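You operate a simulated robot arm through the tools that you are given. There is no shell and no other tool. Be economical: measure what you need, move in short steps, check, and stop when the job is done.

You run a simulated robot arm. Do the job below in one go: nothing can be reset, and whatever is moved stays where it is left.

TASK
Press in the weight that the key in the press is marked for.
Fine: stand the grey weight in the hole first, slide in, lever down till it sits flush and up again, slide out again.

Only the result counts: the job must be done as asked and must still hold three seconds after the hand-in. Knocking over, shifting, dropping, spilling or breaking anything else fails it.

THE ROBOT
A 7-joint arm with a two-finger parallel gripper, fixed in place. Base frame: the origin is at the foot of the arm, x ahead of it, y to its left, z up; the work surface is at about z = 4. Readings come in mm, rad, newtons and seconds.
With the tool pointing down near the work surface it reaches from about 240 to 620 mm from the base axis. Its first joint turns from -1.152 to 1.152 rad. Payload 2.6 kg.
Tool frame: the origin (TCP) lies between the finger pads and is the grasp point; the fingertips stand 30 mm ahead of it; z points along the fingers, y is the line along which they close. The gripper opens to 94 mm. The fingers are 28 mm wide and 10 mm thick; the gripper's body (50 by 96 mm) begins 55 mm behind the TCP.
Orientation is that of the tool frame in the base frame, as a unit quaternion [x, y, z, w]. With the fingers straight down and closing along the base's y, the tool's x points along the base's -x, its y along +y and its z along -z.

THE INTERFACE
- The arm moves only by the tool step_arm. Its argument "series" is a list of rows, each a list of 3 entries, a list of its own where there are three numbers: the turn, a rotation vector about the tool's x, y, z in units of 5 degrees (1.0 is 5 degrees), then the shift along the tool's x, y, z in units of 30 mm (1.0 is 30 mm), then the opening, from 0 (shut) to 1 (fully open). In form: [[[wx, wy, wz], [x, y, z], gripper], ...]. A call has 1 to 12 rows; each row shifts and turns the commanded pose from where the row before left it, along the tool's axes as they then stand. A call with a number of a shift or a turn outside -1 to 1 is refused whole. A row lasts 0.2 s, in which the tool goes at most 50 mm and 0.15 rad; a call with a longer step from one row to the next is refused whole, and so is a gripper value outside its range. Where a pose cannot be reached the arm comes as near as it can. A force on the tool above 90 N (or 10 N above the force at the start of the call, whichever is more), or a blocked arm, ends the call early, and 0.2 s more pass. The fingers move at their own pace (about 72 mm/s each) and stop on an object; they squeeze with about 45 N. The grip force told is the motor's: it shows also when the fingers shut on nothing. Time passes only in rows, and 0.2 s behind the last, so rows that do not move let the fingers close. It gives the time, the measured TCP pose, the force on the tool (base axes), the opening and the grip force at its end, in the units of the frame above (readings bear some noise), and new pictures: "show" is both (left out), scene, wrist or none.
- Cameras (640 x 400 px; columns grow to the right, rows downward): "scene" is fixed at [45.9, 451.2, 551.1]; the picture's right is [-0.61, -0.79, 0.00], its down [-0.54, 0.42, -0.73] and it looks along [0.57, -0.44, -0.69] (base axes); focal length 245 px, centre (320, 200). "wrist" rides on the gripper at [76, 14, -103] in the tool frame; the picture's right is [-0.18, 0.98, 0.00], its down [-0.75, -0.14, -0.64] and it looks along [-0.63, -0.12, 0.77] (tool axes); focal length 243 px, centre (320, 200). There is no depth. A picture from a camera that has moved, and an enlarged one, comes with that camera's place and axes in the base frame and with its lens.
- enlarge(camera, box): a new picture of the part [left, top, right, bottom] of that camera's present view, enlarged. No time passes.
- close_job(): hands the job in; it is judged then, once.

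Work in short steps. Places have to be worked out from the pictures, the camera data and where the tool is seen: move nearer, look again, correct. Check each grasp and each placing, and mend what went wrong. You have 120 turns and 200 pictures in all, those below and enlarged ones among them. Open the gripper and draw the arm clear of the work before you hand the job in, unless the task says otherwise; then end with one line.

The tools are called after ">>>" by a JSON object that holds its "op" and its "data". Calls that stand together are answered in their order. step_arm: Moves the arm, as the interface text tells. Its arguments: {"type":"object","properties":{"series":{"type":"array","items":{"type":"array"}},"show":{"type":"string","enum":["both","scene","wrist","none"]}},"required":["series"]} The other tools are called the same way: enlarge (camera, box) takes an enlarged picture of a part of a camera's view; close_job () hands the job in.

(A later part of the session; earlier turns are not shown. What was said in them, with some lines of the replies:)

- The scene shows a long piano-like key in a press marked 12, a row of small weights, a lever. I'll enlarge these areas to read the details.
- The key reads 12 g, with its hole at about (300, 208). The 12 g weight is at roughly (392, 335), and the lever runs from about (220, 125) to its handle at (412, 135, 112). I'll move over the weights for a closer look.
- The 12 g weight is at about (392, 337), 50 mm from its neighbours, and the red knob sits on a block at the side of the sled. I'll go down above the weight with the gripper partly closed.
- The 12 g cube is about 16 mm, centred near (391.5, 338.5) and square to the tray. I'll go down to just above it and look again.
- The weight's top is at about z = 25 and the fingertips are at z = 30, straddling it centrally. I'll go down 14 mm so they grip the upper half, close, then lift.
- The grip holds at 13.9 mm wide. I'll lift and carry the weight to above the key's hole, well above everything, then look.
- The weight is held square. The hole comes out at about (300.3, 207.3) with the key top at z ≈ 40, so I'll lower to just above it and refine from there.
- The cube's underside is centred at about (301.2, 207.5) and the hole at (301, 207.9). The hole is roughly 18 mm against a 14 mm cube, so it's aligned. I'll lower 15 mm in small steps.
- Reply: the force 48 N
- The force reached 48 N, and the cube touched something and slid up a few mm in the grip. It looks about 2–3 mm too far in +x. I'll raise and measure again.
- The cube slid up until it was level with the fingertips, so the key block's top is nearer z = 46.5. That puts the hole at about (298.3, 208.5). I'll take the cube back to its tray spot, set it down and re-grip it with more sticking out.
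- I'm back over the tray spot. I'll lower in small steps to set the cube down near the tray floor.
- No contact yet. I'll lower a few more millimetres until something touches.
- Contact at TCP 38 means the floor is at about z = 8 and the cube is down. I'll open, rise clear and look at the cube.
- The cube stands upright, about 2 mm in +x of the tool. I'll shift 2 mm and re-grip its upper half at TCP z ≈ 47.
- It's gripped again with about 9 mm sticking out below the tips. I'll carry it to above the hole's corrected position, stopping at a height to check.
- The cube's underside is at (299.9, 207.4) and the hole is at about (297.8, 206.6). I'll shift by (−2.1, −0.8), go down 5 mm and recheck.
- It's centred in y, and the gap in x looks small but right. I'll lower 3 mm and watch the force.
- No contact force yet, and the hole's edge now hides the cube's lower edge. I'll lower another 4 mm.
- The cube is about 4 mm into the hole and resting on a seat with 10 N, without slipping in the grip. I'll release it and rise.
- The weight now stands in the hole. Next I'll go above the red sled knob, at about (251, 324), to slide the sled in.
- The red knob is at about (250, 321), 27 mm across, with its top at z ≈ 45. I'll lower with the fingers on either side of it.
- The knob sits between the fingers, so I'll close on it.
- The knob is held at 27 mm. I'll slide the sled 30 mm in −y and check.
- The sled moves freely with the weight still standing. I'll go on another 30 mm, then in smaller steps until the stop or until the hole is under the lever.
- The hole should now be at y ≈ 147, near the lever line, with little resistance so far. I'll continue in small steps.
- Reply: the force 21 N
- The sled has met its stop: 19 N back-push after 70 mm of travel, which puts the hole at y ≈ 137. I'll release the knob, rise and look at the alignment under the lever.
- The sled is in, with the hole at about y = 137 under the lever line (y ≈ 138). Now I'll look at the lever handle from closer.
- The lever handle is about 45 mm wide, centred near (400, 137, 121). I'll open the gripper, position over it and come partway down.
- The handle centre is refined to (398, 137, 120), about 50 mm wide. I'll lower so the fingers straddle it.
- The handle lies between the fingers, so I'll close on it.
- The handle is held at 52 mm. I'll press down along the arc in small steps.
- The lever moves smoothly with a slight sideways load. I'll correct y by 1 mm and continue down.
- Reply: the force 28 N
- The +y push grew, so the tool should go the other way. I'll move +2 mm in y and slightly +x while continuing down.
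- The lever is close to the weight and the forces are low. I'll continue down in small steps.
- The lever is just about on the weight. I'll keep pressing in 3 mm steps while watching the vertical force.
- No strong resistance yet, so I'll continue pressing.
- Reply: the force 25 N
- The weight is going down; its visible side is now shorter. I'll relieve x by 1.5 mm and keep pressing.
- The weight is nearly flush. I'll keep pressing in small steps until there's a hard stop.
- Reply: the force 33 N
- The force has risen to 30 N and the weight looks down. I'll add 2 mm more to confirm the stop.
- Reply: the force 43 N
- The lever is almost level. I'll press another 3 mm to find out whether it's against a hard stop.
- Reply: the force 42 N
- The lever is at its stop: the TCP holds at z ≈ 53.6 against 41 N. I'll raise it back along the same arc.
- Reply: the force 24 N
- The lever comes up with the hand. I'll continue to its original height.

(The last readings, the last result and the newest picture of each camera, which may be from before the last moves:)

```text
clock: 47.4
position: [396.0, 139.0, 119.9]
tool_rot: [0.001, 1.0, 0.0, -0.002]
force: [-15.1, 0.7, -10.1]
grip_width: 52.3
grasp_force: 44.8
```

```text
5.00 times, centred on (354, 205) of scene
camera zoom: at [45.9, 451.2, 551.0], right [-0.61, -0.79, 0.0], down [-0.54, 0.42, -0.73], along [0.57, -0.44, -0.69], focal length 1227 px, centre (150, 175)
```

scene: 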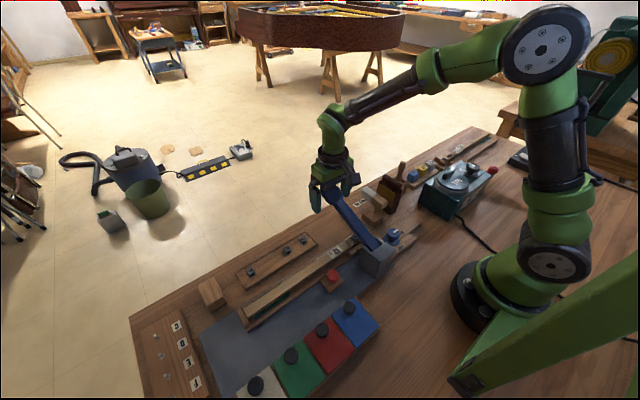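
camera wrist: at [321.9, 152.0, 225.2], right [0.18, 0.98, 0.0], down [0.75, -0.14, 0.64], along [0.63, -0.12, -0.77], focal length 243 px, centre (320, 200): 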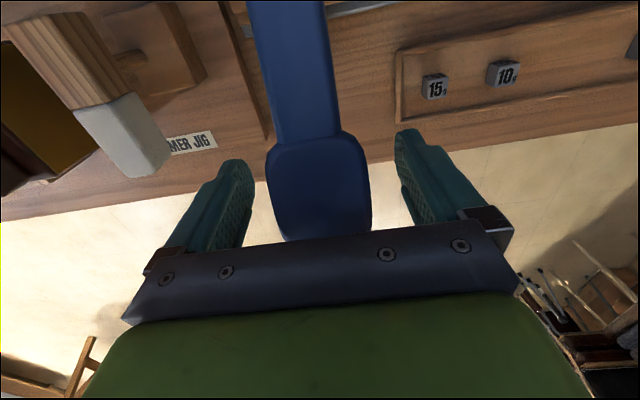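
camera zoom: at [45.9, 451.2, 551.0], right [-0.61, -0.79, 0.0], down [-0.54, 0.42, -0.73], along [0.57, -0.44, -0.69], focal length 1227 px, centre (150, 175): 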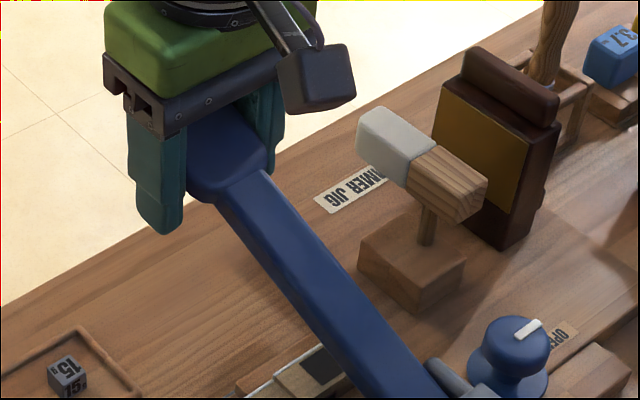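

The lever is back up near its upper stop. I'll release, rise and check that it stays there.

>>> {"op": "step_arm", "data": {"series": [[[0, 0, 0], [0, 0, 0], 0.95], [[0, 0, 0], [0, 0, 0], 0.95], [[0, 0, 0], [0, 0, -0.8], 0.95], [[0, 0, 0], [0, 0, -1], 0.95], [[0, 0, 0], [0, 0, -1], 0.95], [[0, 0, 0], [0, 0, -0.8], 0.95], [[0, 0, 0], [0, 0, 0], 0.95]], "show": "both"}}

>>> {"op": "enlarge", "data": {"camera": "scene", "box": [310, 170, 422, 240]}}

```text
clock: 49.0
position: [399.2, 141.3, 229.7]
tool_rot: [-0.001, 1.0, 0.0, 0.0]
force: [-0.2, -0.8, -0.7]
grip_width: 89.3
grasp_force: 0.0
camera wrist: at [323.4, 154.9, 331.8], right [0.18, 0.98, 0.0], down [0.75, -0.14, 0.64], along [0.63, -0.12, -0.77], focal length 243 px, centre (320, 200)
```

scene: 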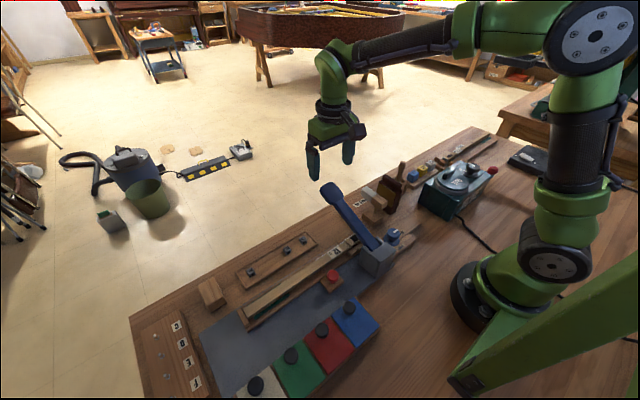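
wrist: 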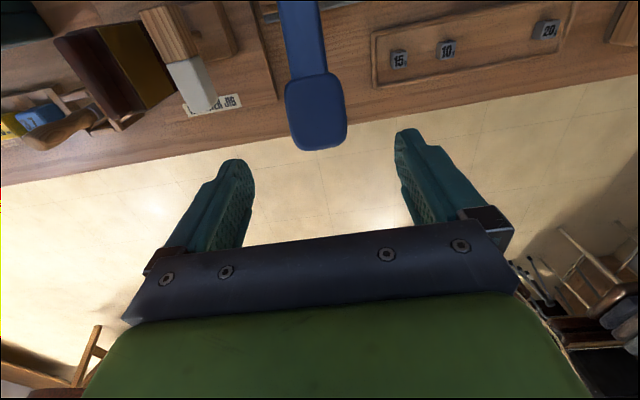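

```text
5.71 times, centred on (366, 205) of scene
camera zoom: at [45.9, 451.2, 551.1], right [-0.61, -0.79, 0.0], down [-0.54, 0.42, -0.73], along [0.57, -0.44, -0.69], focal length 1402 px, centre (57, 171)
```

zoom: 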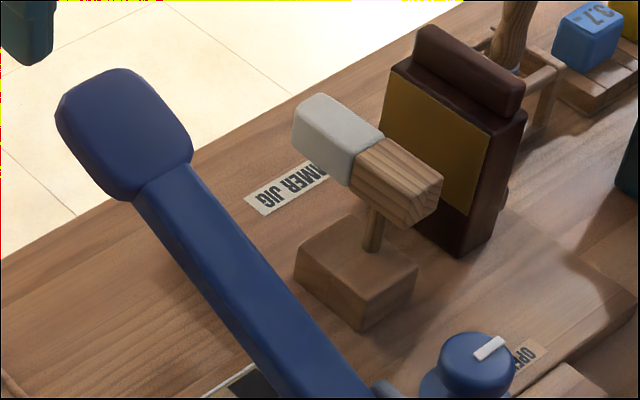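

The lever is back to its starting place and stays there. Now I'll go to the red knob, at about (250, 252).

>>> {"op": "step_arm", "data": {"series": [[[0, 0, 0], [1, 0.7, 0], 0.6], [[0, 0, 0], [1, 0.7, 0], 0.6], [[0, 0, 0], [1, 0.7, 0], 0.6], [[0, 0, 0], [1, 0.8, 0], 0.6], [[0, 0, 0], [0.9, 0.8, 0], 0.6], [[0, 0, 0], [0, 0, 1], 0.6], [[0, 0, 0], [0, 0, 1], 0.6], [[0, 0, 0], [0, 0, 1], 0.6], [[0, 0, 0], [0, 0, 0.8], 0.6], [[0, 0, 0], [0, 0, 0], 0.6]], "show": "wrist"}}

>>> {"op": "enlarge", "data": {"camera": "wrist", "box": [200, 30, 440, 180]}}

>>> {"op": "enlarge", "data": {"camera": "scene", "box": [310, 215, 390, 265]}}

```text
clock: 51.2
position: [252.8, 249.9, 115.0]
tool_rot: [0.0, 1.0, 0.001, 0.0]
force: [0.1, -0.8, -0.2]
grip_width: 56.4
grasp_force: 0.0
camera wrist: at [175.1, 263.4, 217.3], right [0.18, 0.98, 0.0], down [0.75, -0.14, 0.64], along [0.63, -0.12, -0.77], focal length 243 px, centre (320, 200)
```

wrist: 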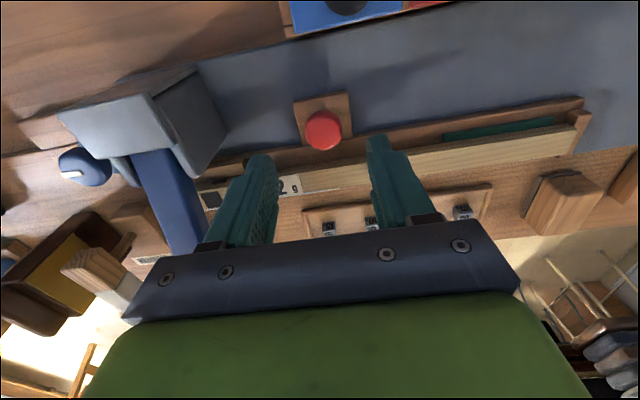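

```text
2.67 times, centred on (320, 105) of wrist
camera zoom: at [175.1, 263.4, 217.3], right [0.18, 0.98, 0.0], down [0.75, -0.14, 0.64], along [0.63, -0.12, -0.77], focal length 647 px, centre (320, 453)
```

zoom: 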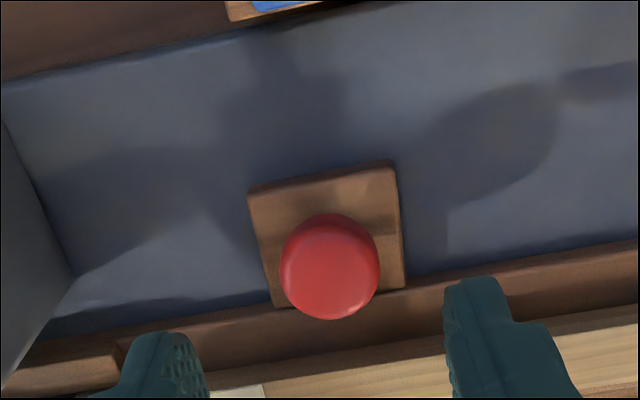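

```text
8.00 times, centred on (350, 240) of scene
camera zoom: at [45.9, 451.2, 551.1], right [-0.61, -0.79, 0.0], down [-0.54, 0.42, -0.73], along [0.57, -0.44, -0.69], focal length 1963 px, centre (80, -120)
```

zoom: 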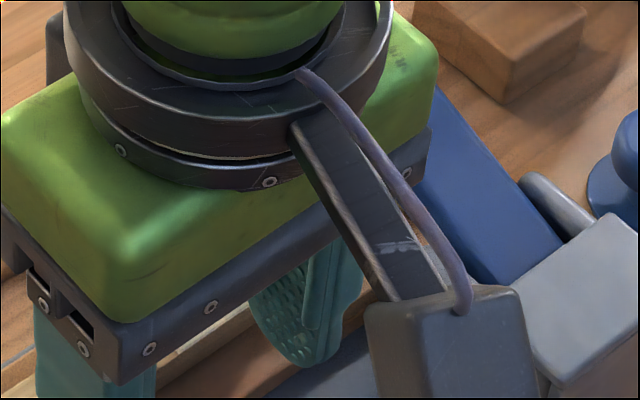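

The knob is at about (250.5, 253). I'll adjust, lower and grip it.

>>> {"op": "step_arm", "data": {"series": [[[0, 0, 0], [0.06, 0.1, 0.6], 0.6], [[0, 0, 0], [0, 0, 0.6], 0.6], [[0, 0, 0], [0, 0, 0.6], 0.6], [[0, 0, 0], [0, 0, 0], 0.6], [[0, 0, 0], [0, 0, 0], 0], [[0, 0, 0], [0, 0, 0], 0], [[0, 0, 0], [0, 0, 0], 0]], "show": "wrist"}}

```text
clock: 52.8
position: [250.3, 252.7, 60.6]
tool_rot: [0.0, 1.0, 0.0, 0.0]
force: [1.6, 0.0, -7.6]
grip_width: 27.1
grasp_force: 44.9
camera wrist: at [173.1, 266.4, 162.3], right [0.18, 0.98, 0.0], down [0.75, -0.14, 0.64], along [0.63, -0.12, -0.77], focal length 243 px, centre (320, 200)
```

wrist: 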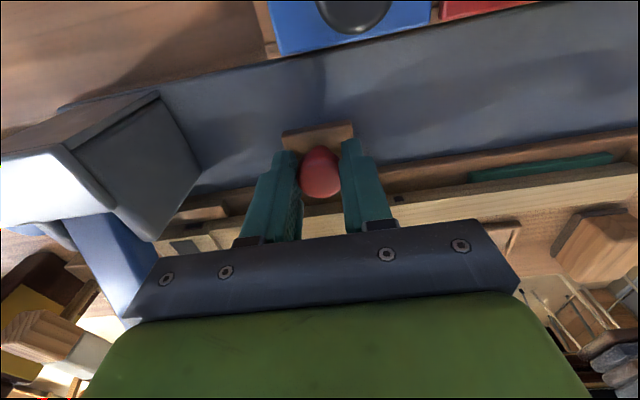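

The knob is held. I'll slide the sled out 70 mm in +y.

>>> {"op": "step_arm", "data": {"series": [[[0, 0, 0], [0, 0.25, 0], 0], [[0, 0, 0], [0, 0.3, 0], 0], [[0, 0, 0], [0, 0.3, 0], 0], [[0, 0, 0], [0, 0.3, 0], 0], [[0, 0, 0], [0, 0.3, 0], 0], [[0, 0, 0], [0, 0.3, 0], 0], [[0, 0, 0], [0, 0.3, 0], 0], [[0, 0, 0], [0, 0.25, 0], 0], [[0, 0, 0], [0, 0, 0], 0]], "show": "none"}}

```text
clock: 54.8
position: [249.8, 319.5, 59.3]
tool_rot: [0.0, 1.0, -0.002, -0.002]
force: [3.4, -0.8, -34.2]
grip_width: 27.0
grasp_force: 45.2
```

I'm at y = 319.5, and the start was about 321.5. I'll nudge the last millimetres to the outer stop and ease the downward load.

>>> {"op": "step_arm", "data": {"series": [[[0, 0, 0], [0, 0.07, 0.02], 0], [[0, 0, 0], [0, 0.06, 0], 0], [[0, 0, 0], [0, 0, 0], 0]], "show": "none"}}

```text
clock: 55.6
position: [249.4, 323.3, 59.2]
tool_rot: [0.002, 1.0, -0.003, -0.001]
force: [-6.1, -29.5, 7.5]
grip_width: 27.2
grasp_force: 44.9
```

The outer stop is reached (−29 N in y). I'll release, rise and inspect the weight.

>>> {"op": "step_arm", "data": {"series": [[[0, 0, 0], [0, 0, 0], 0.6], [[0, 0, 0], [0, 0, 0], 0.6], [[0, 0, 0], [0, 0, -0.8], 0.6], [[0, 0, 0], [0, 0, -1], 0.6], [[0, 0, 0], [0, 0, -1], 0.6], [[0, 0, 0], [0, -1, 0], 0.6], [[0, 0, 0], [-0.5, -1, 0], 0.6], [[0, 0, 0], [-0.5, -1, 0], 0.6], [[0, 0, 0], [0, 0, 0], 0.6]], "show": "both"}}

>>> {"op": "enlarge", "data": {"camera": "wrist", "box": [200, 20, 360, 120]}}

>>> {"op": "enlarge", "data": {"camera": "scene", "box": [296, 225, 376, 275]}}

```text
clock: 57.6
position: [279.2, 235.7, 144.3]
tool_rot: [0.0, 1.0, 0.001, 0.0]
force: [0.5, 0.1, 0.8]
grip_width: 56.4
grasp_force: 0.0
camera wrist: at [204.1, 250.7, 246.9], right [0.18, 0.98, 0.0], down [0.75, -0.14, 0.64], along [0.63, -0.12, -0.77], focal length 243 px, centre (320, 200)
```

scene: 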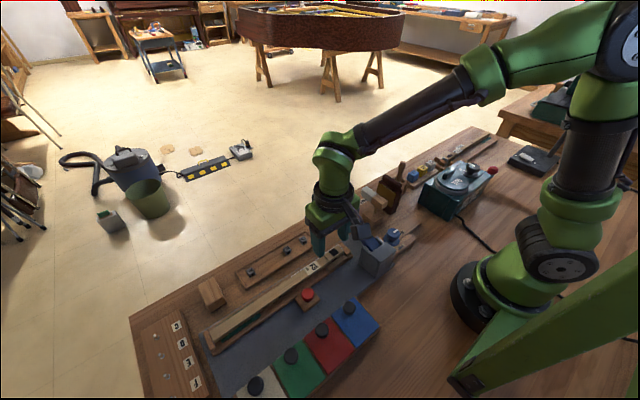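
wrist: 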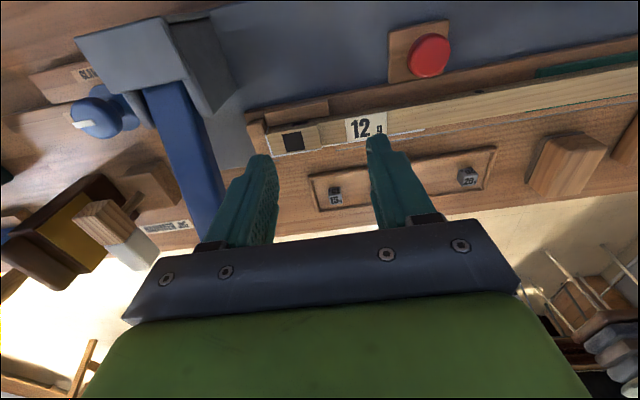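

```text
4.00 times, centred on (280, 70) of wrist
camera zoom: at [204.1, 250.7, 246.9], right [0.18, 0.98, 0.0], down [0.75, -0.14, 0.64], along [0.63, -0.12, -0.77], focal length 970 px, centre (480, 720)
```

zoom: 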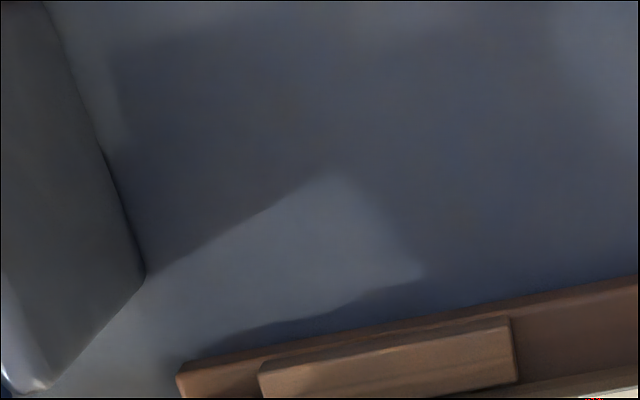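

```text
8.00 times, centred on (336, 250) of scene
camera zoom: at [45.9, 451.2, 551.1], right [-0.61, -0.79, 0.0], down [-0.54, 0.42, -0.73], along [0.57, -0.44, -0.69], focal length 1963 px, centre (192, -200)
```

zoom: 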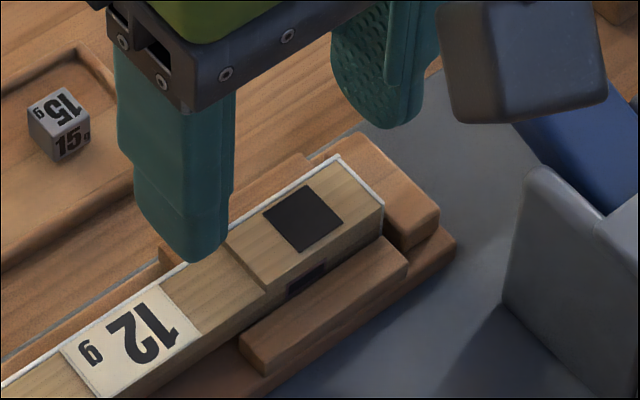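

The hole looks dark in this view. I'll zoom in to see whether the weight is in it.

>>> {"op": "enlarge", "data": {"camera": "wrist", "box": [253, 115, 333, 165]}}

>>> {"op": "enlarge", "data": {"camera": "scene", "box": [318, 242, 350, 262]}}

>>> {"op": "enlarge", "data": {"camera": "scene", "box": [220, 215, 420, 340]}}

```text
8.00 times, centred on (293, 140) of wrist
camera zoom: at [204.1, 250.7, 246.9], right [0.18, 0.98, 0.0], down [0.75, -0.14, 0.64], along [0.63, -0.12, -0.77], focal length 1941 px, centre (536, 680)
```

zoom: 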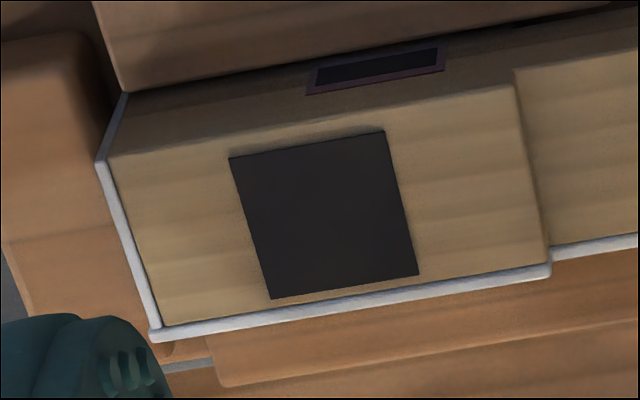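

```text
16.00 times, centred on (334, 252) of scene
camera zoom: at [45.9, 451.2, 551.1], right [-0.61, -0.79, 0.0], down [-0.54, 0.42, -0.73], along [0.57, -0.44, -0.69], focal length 3926 px, centre (96, -632)
```

zoom: 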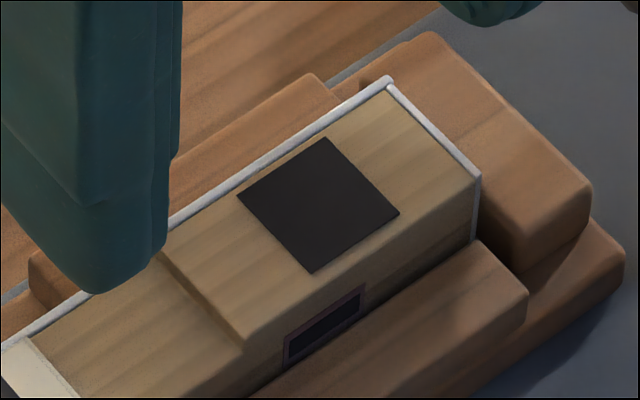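

```text
3.20 times, centred on (320, 278) of scene
camera zoom: at [45.9, 451.2, 551.1], right [-0.61, -0.79, 0.0], down [-0.54, 0.42, -0.73], along [0.57, -0.44, -0.69], focal length 785 px, centre (320, -48)
```

zoom: 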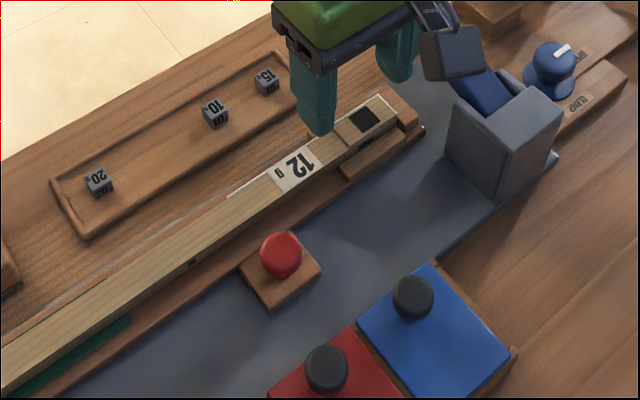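

The weight was visible all the way down under the lever, and its top is now level with the dark hole patch, with nothing standing proud. Sled and lever are back where they started, so I'll draw the arm clear and take a final look.

>>> {"op": "step_arm", "data": {"series": [[[0, 0, 0], [0, 0, -1], 1], [[0, 0, 0], [0, 0, -1], 1], [[0, 0, 0], [0, 0, -1], 1], [[0, 0, 0], [0, 0, -1], 1], [[0, 0, 0], [0, -1, -1], 1], [[0, 0, 0], [0, -1, -1], 1], [[0, 0, 0], [0, -1, 0], 1], [[0, 0, 0], [0, 0, 0], 1]], "show": "both"}}

>>> {"op": "enlarge", "data": {"camera": "scene", "box": [230, 180, 430, 305]}}

>>> {"op": "enlarge", "data": {"camera": "wrist", "box": [200, 0, 440, 150]}}

```text
clock: 59.4
position: [276.5, 148.8, 323.5]
tool_rot: [0.0, 1.0, 0.0, 0.0]
force: [-0.5, -0.7, 0.2]
grip_width: 94.0
grasp_force: 0.0
camera wrist: at [201.8, 162.3, 425.5], right [0.18, 0.98, 0.0], down [0.75, -0.14, 0.64], along [0.63, -0.12, -0.77], focal length 243 px, centre (320, 200)
```

scene: 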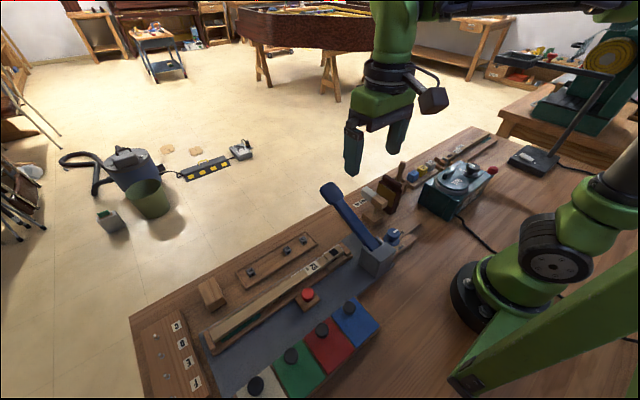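
wrist: 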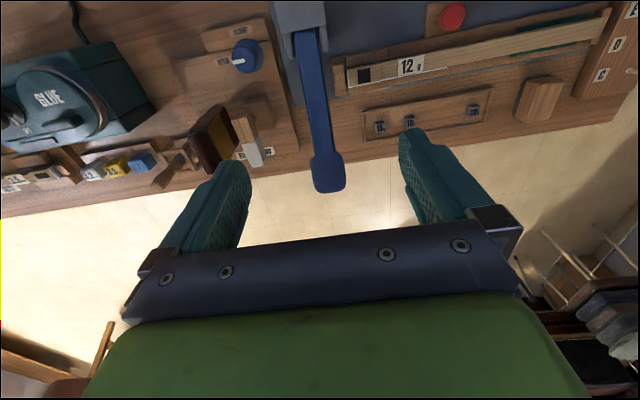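

```text
3.20 times, centred on (330, 242) of scene
camera zoom: at [45.9, 451.2, 551.1], right [-0.61, -0.79, 0.0], down [-0.54, 0.42, -0.73], along [0.57, -0.44, -0.69], focal length 785 px, centre (288, 64)
```

zoom: 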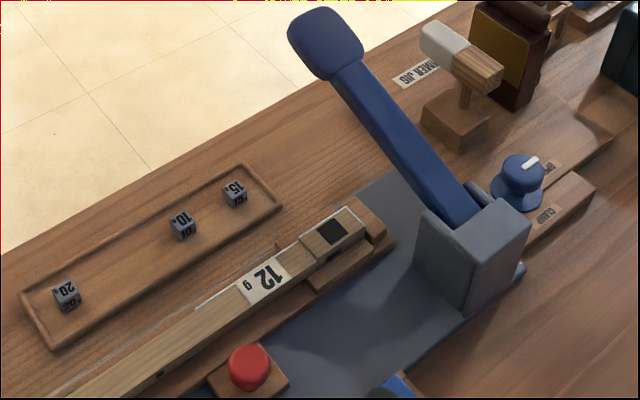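

```text
2.67 times, centred on (320, 75) of wrist
camera zoom: at [201.8, 162.3, 425.5], right [0.18, 0.98, 0.0], down [0.75, -0.14, 0.64], along [0.63, -0.12, -0.77], focal length 647 px, centre (320, 533)
```

zoom: 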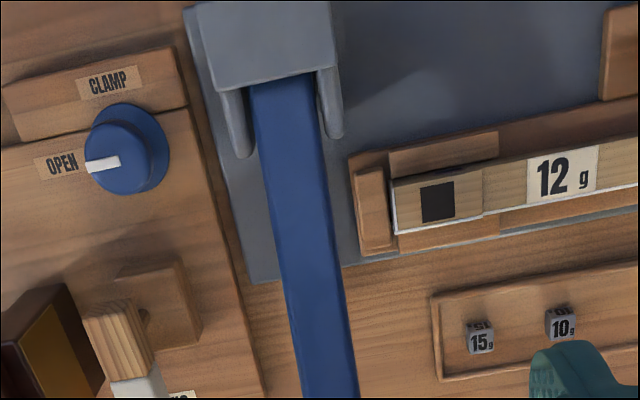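

The lever is up, the sled is out, the other weights haven't moved, and the 12 g weight is in the key with no loose weight visible. I'm handing in.

>>> {"op": "close_job", "data": {}}

```text
The job is handed in.
```

I pressed the 12 g weight into the key marked 12 g. The lever is back up, the sled is out at its stop, and the gripper is open and clear. Nothing stands above the key, but the dark patch over the hole hides the weight's top, so I couldn't see directly that it sits flush.
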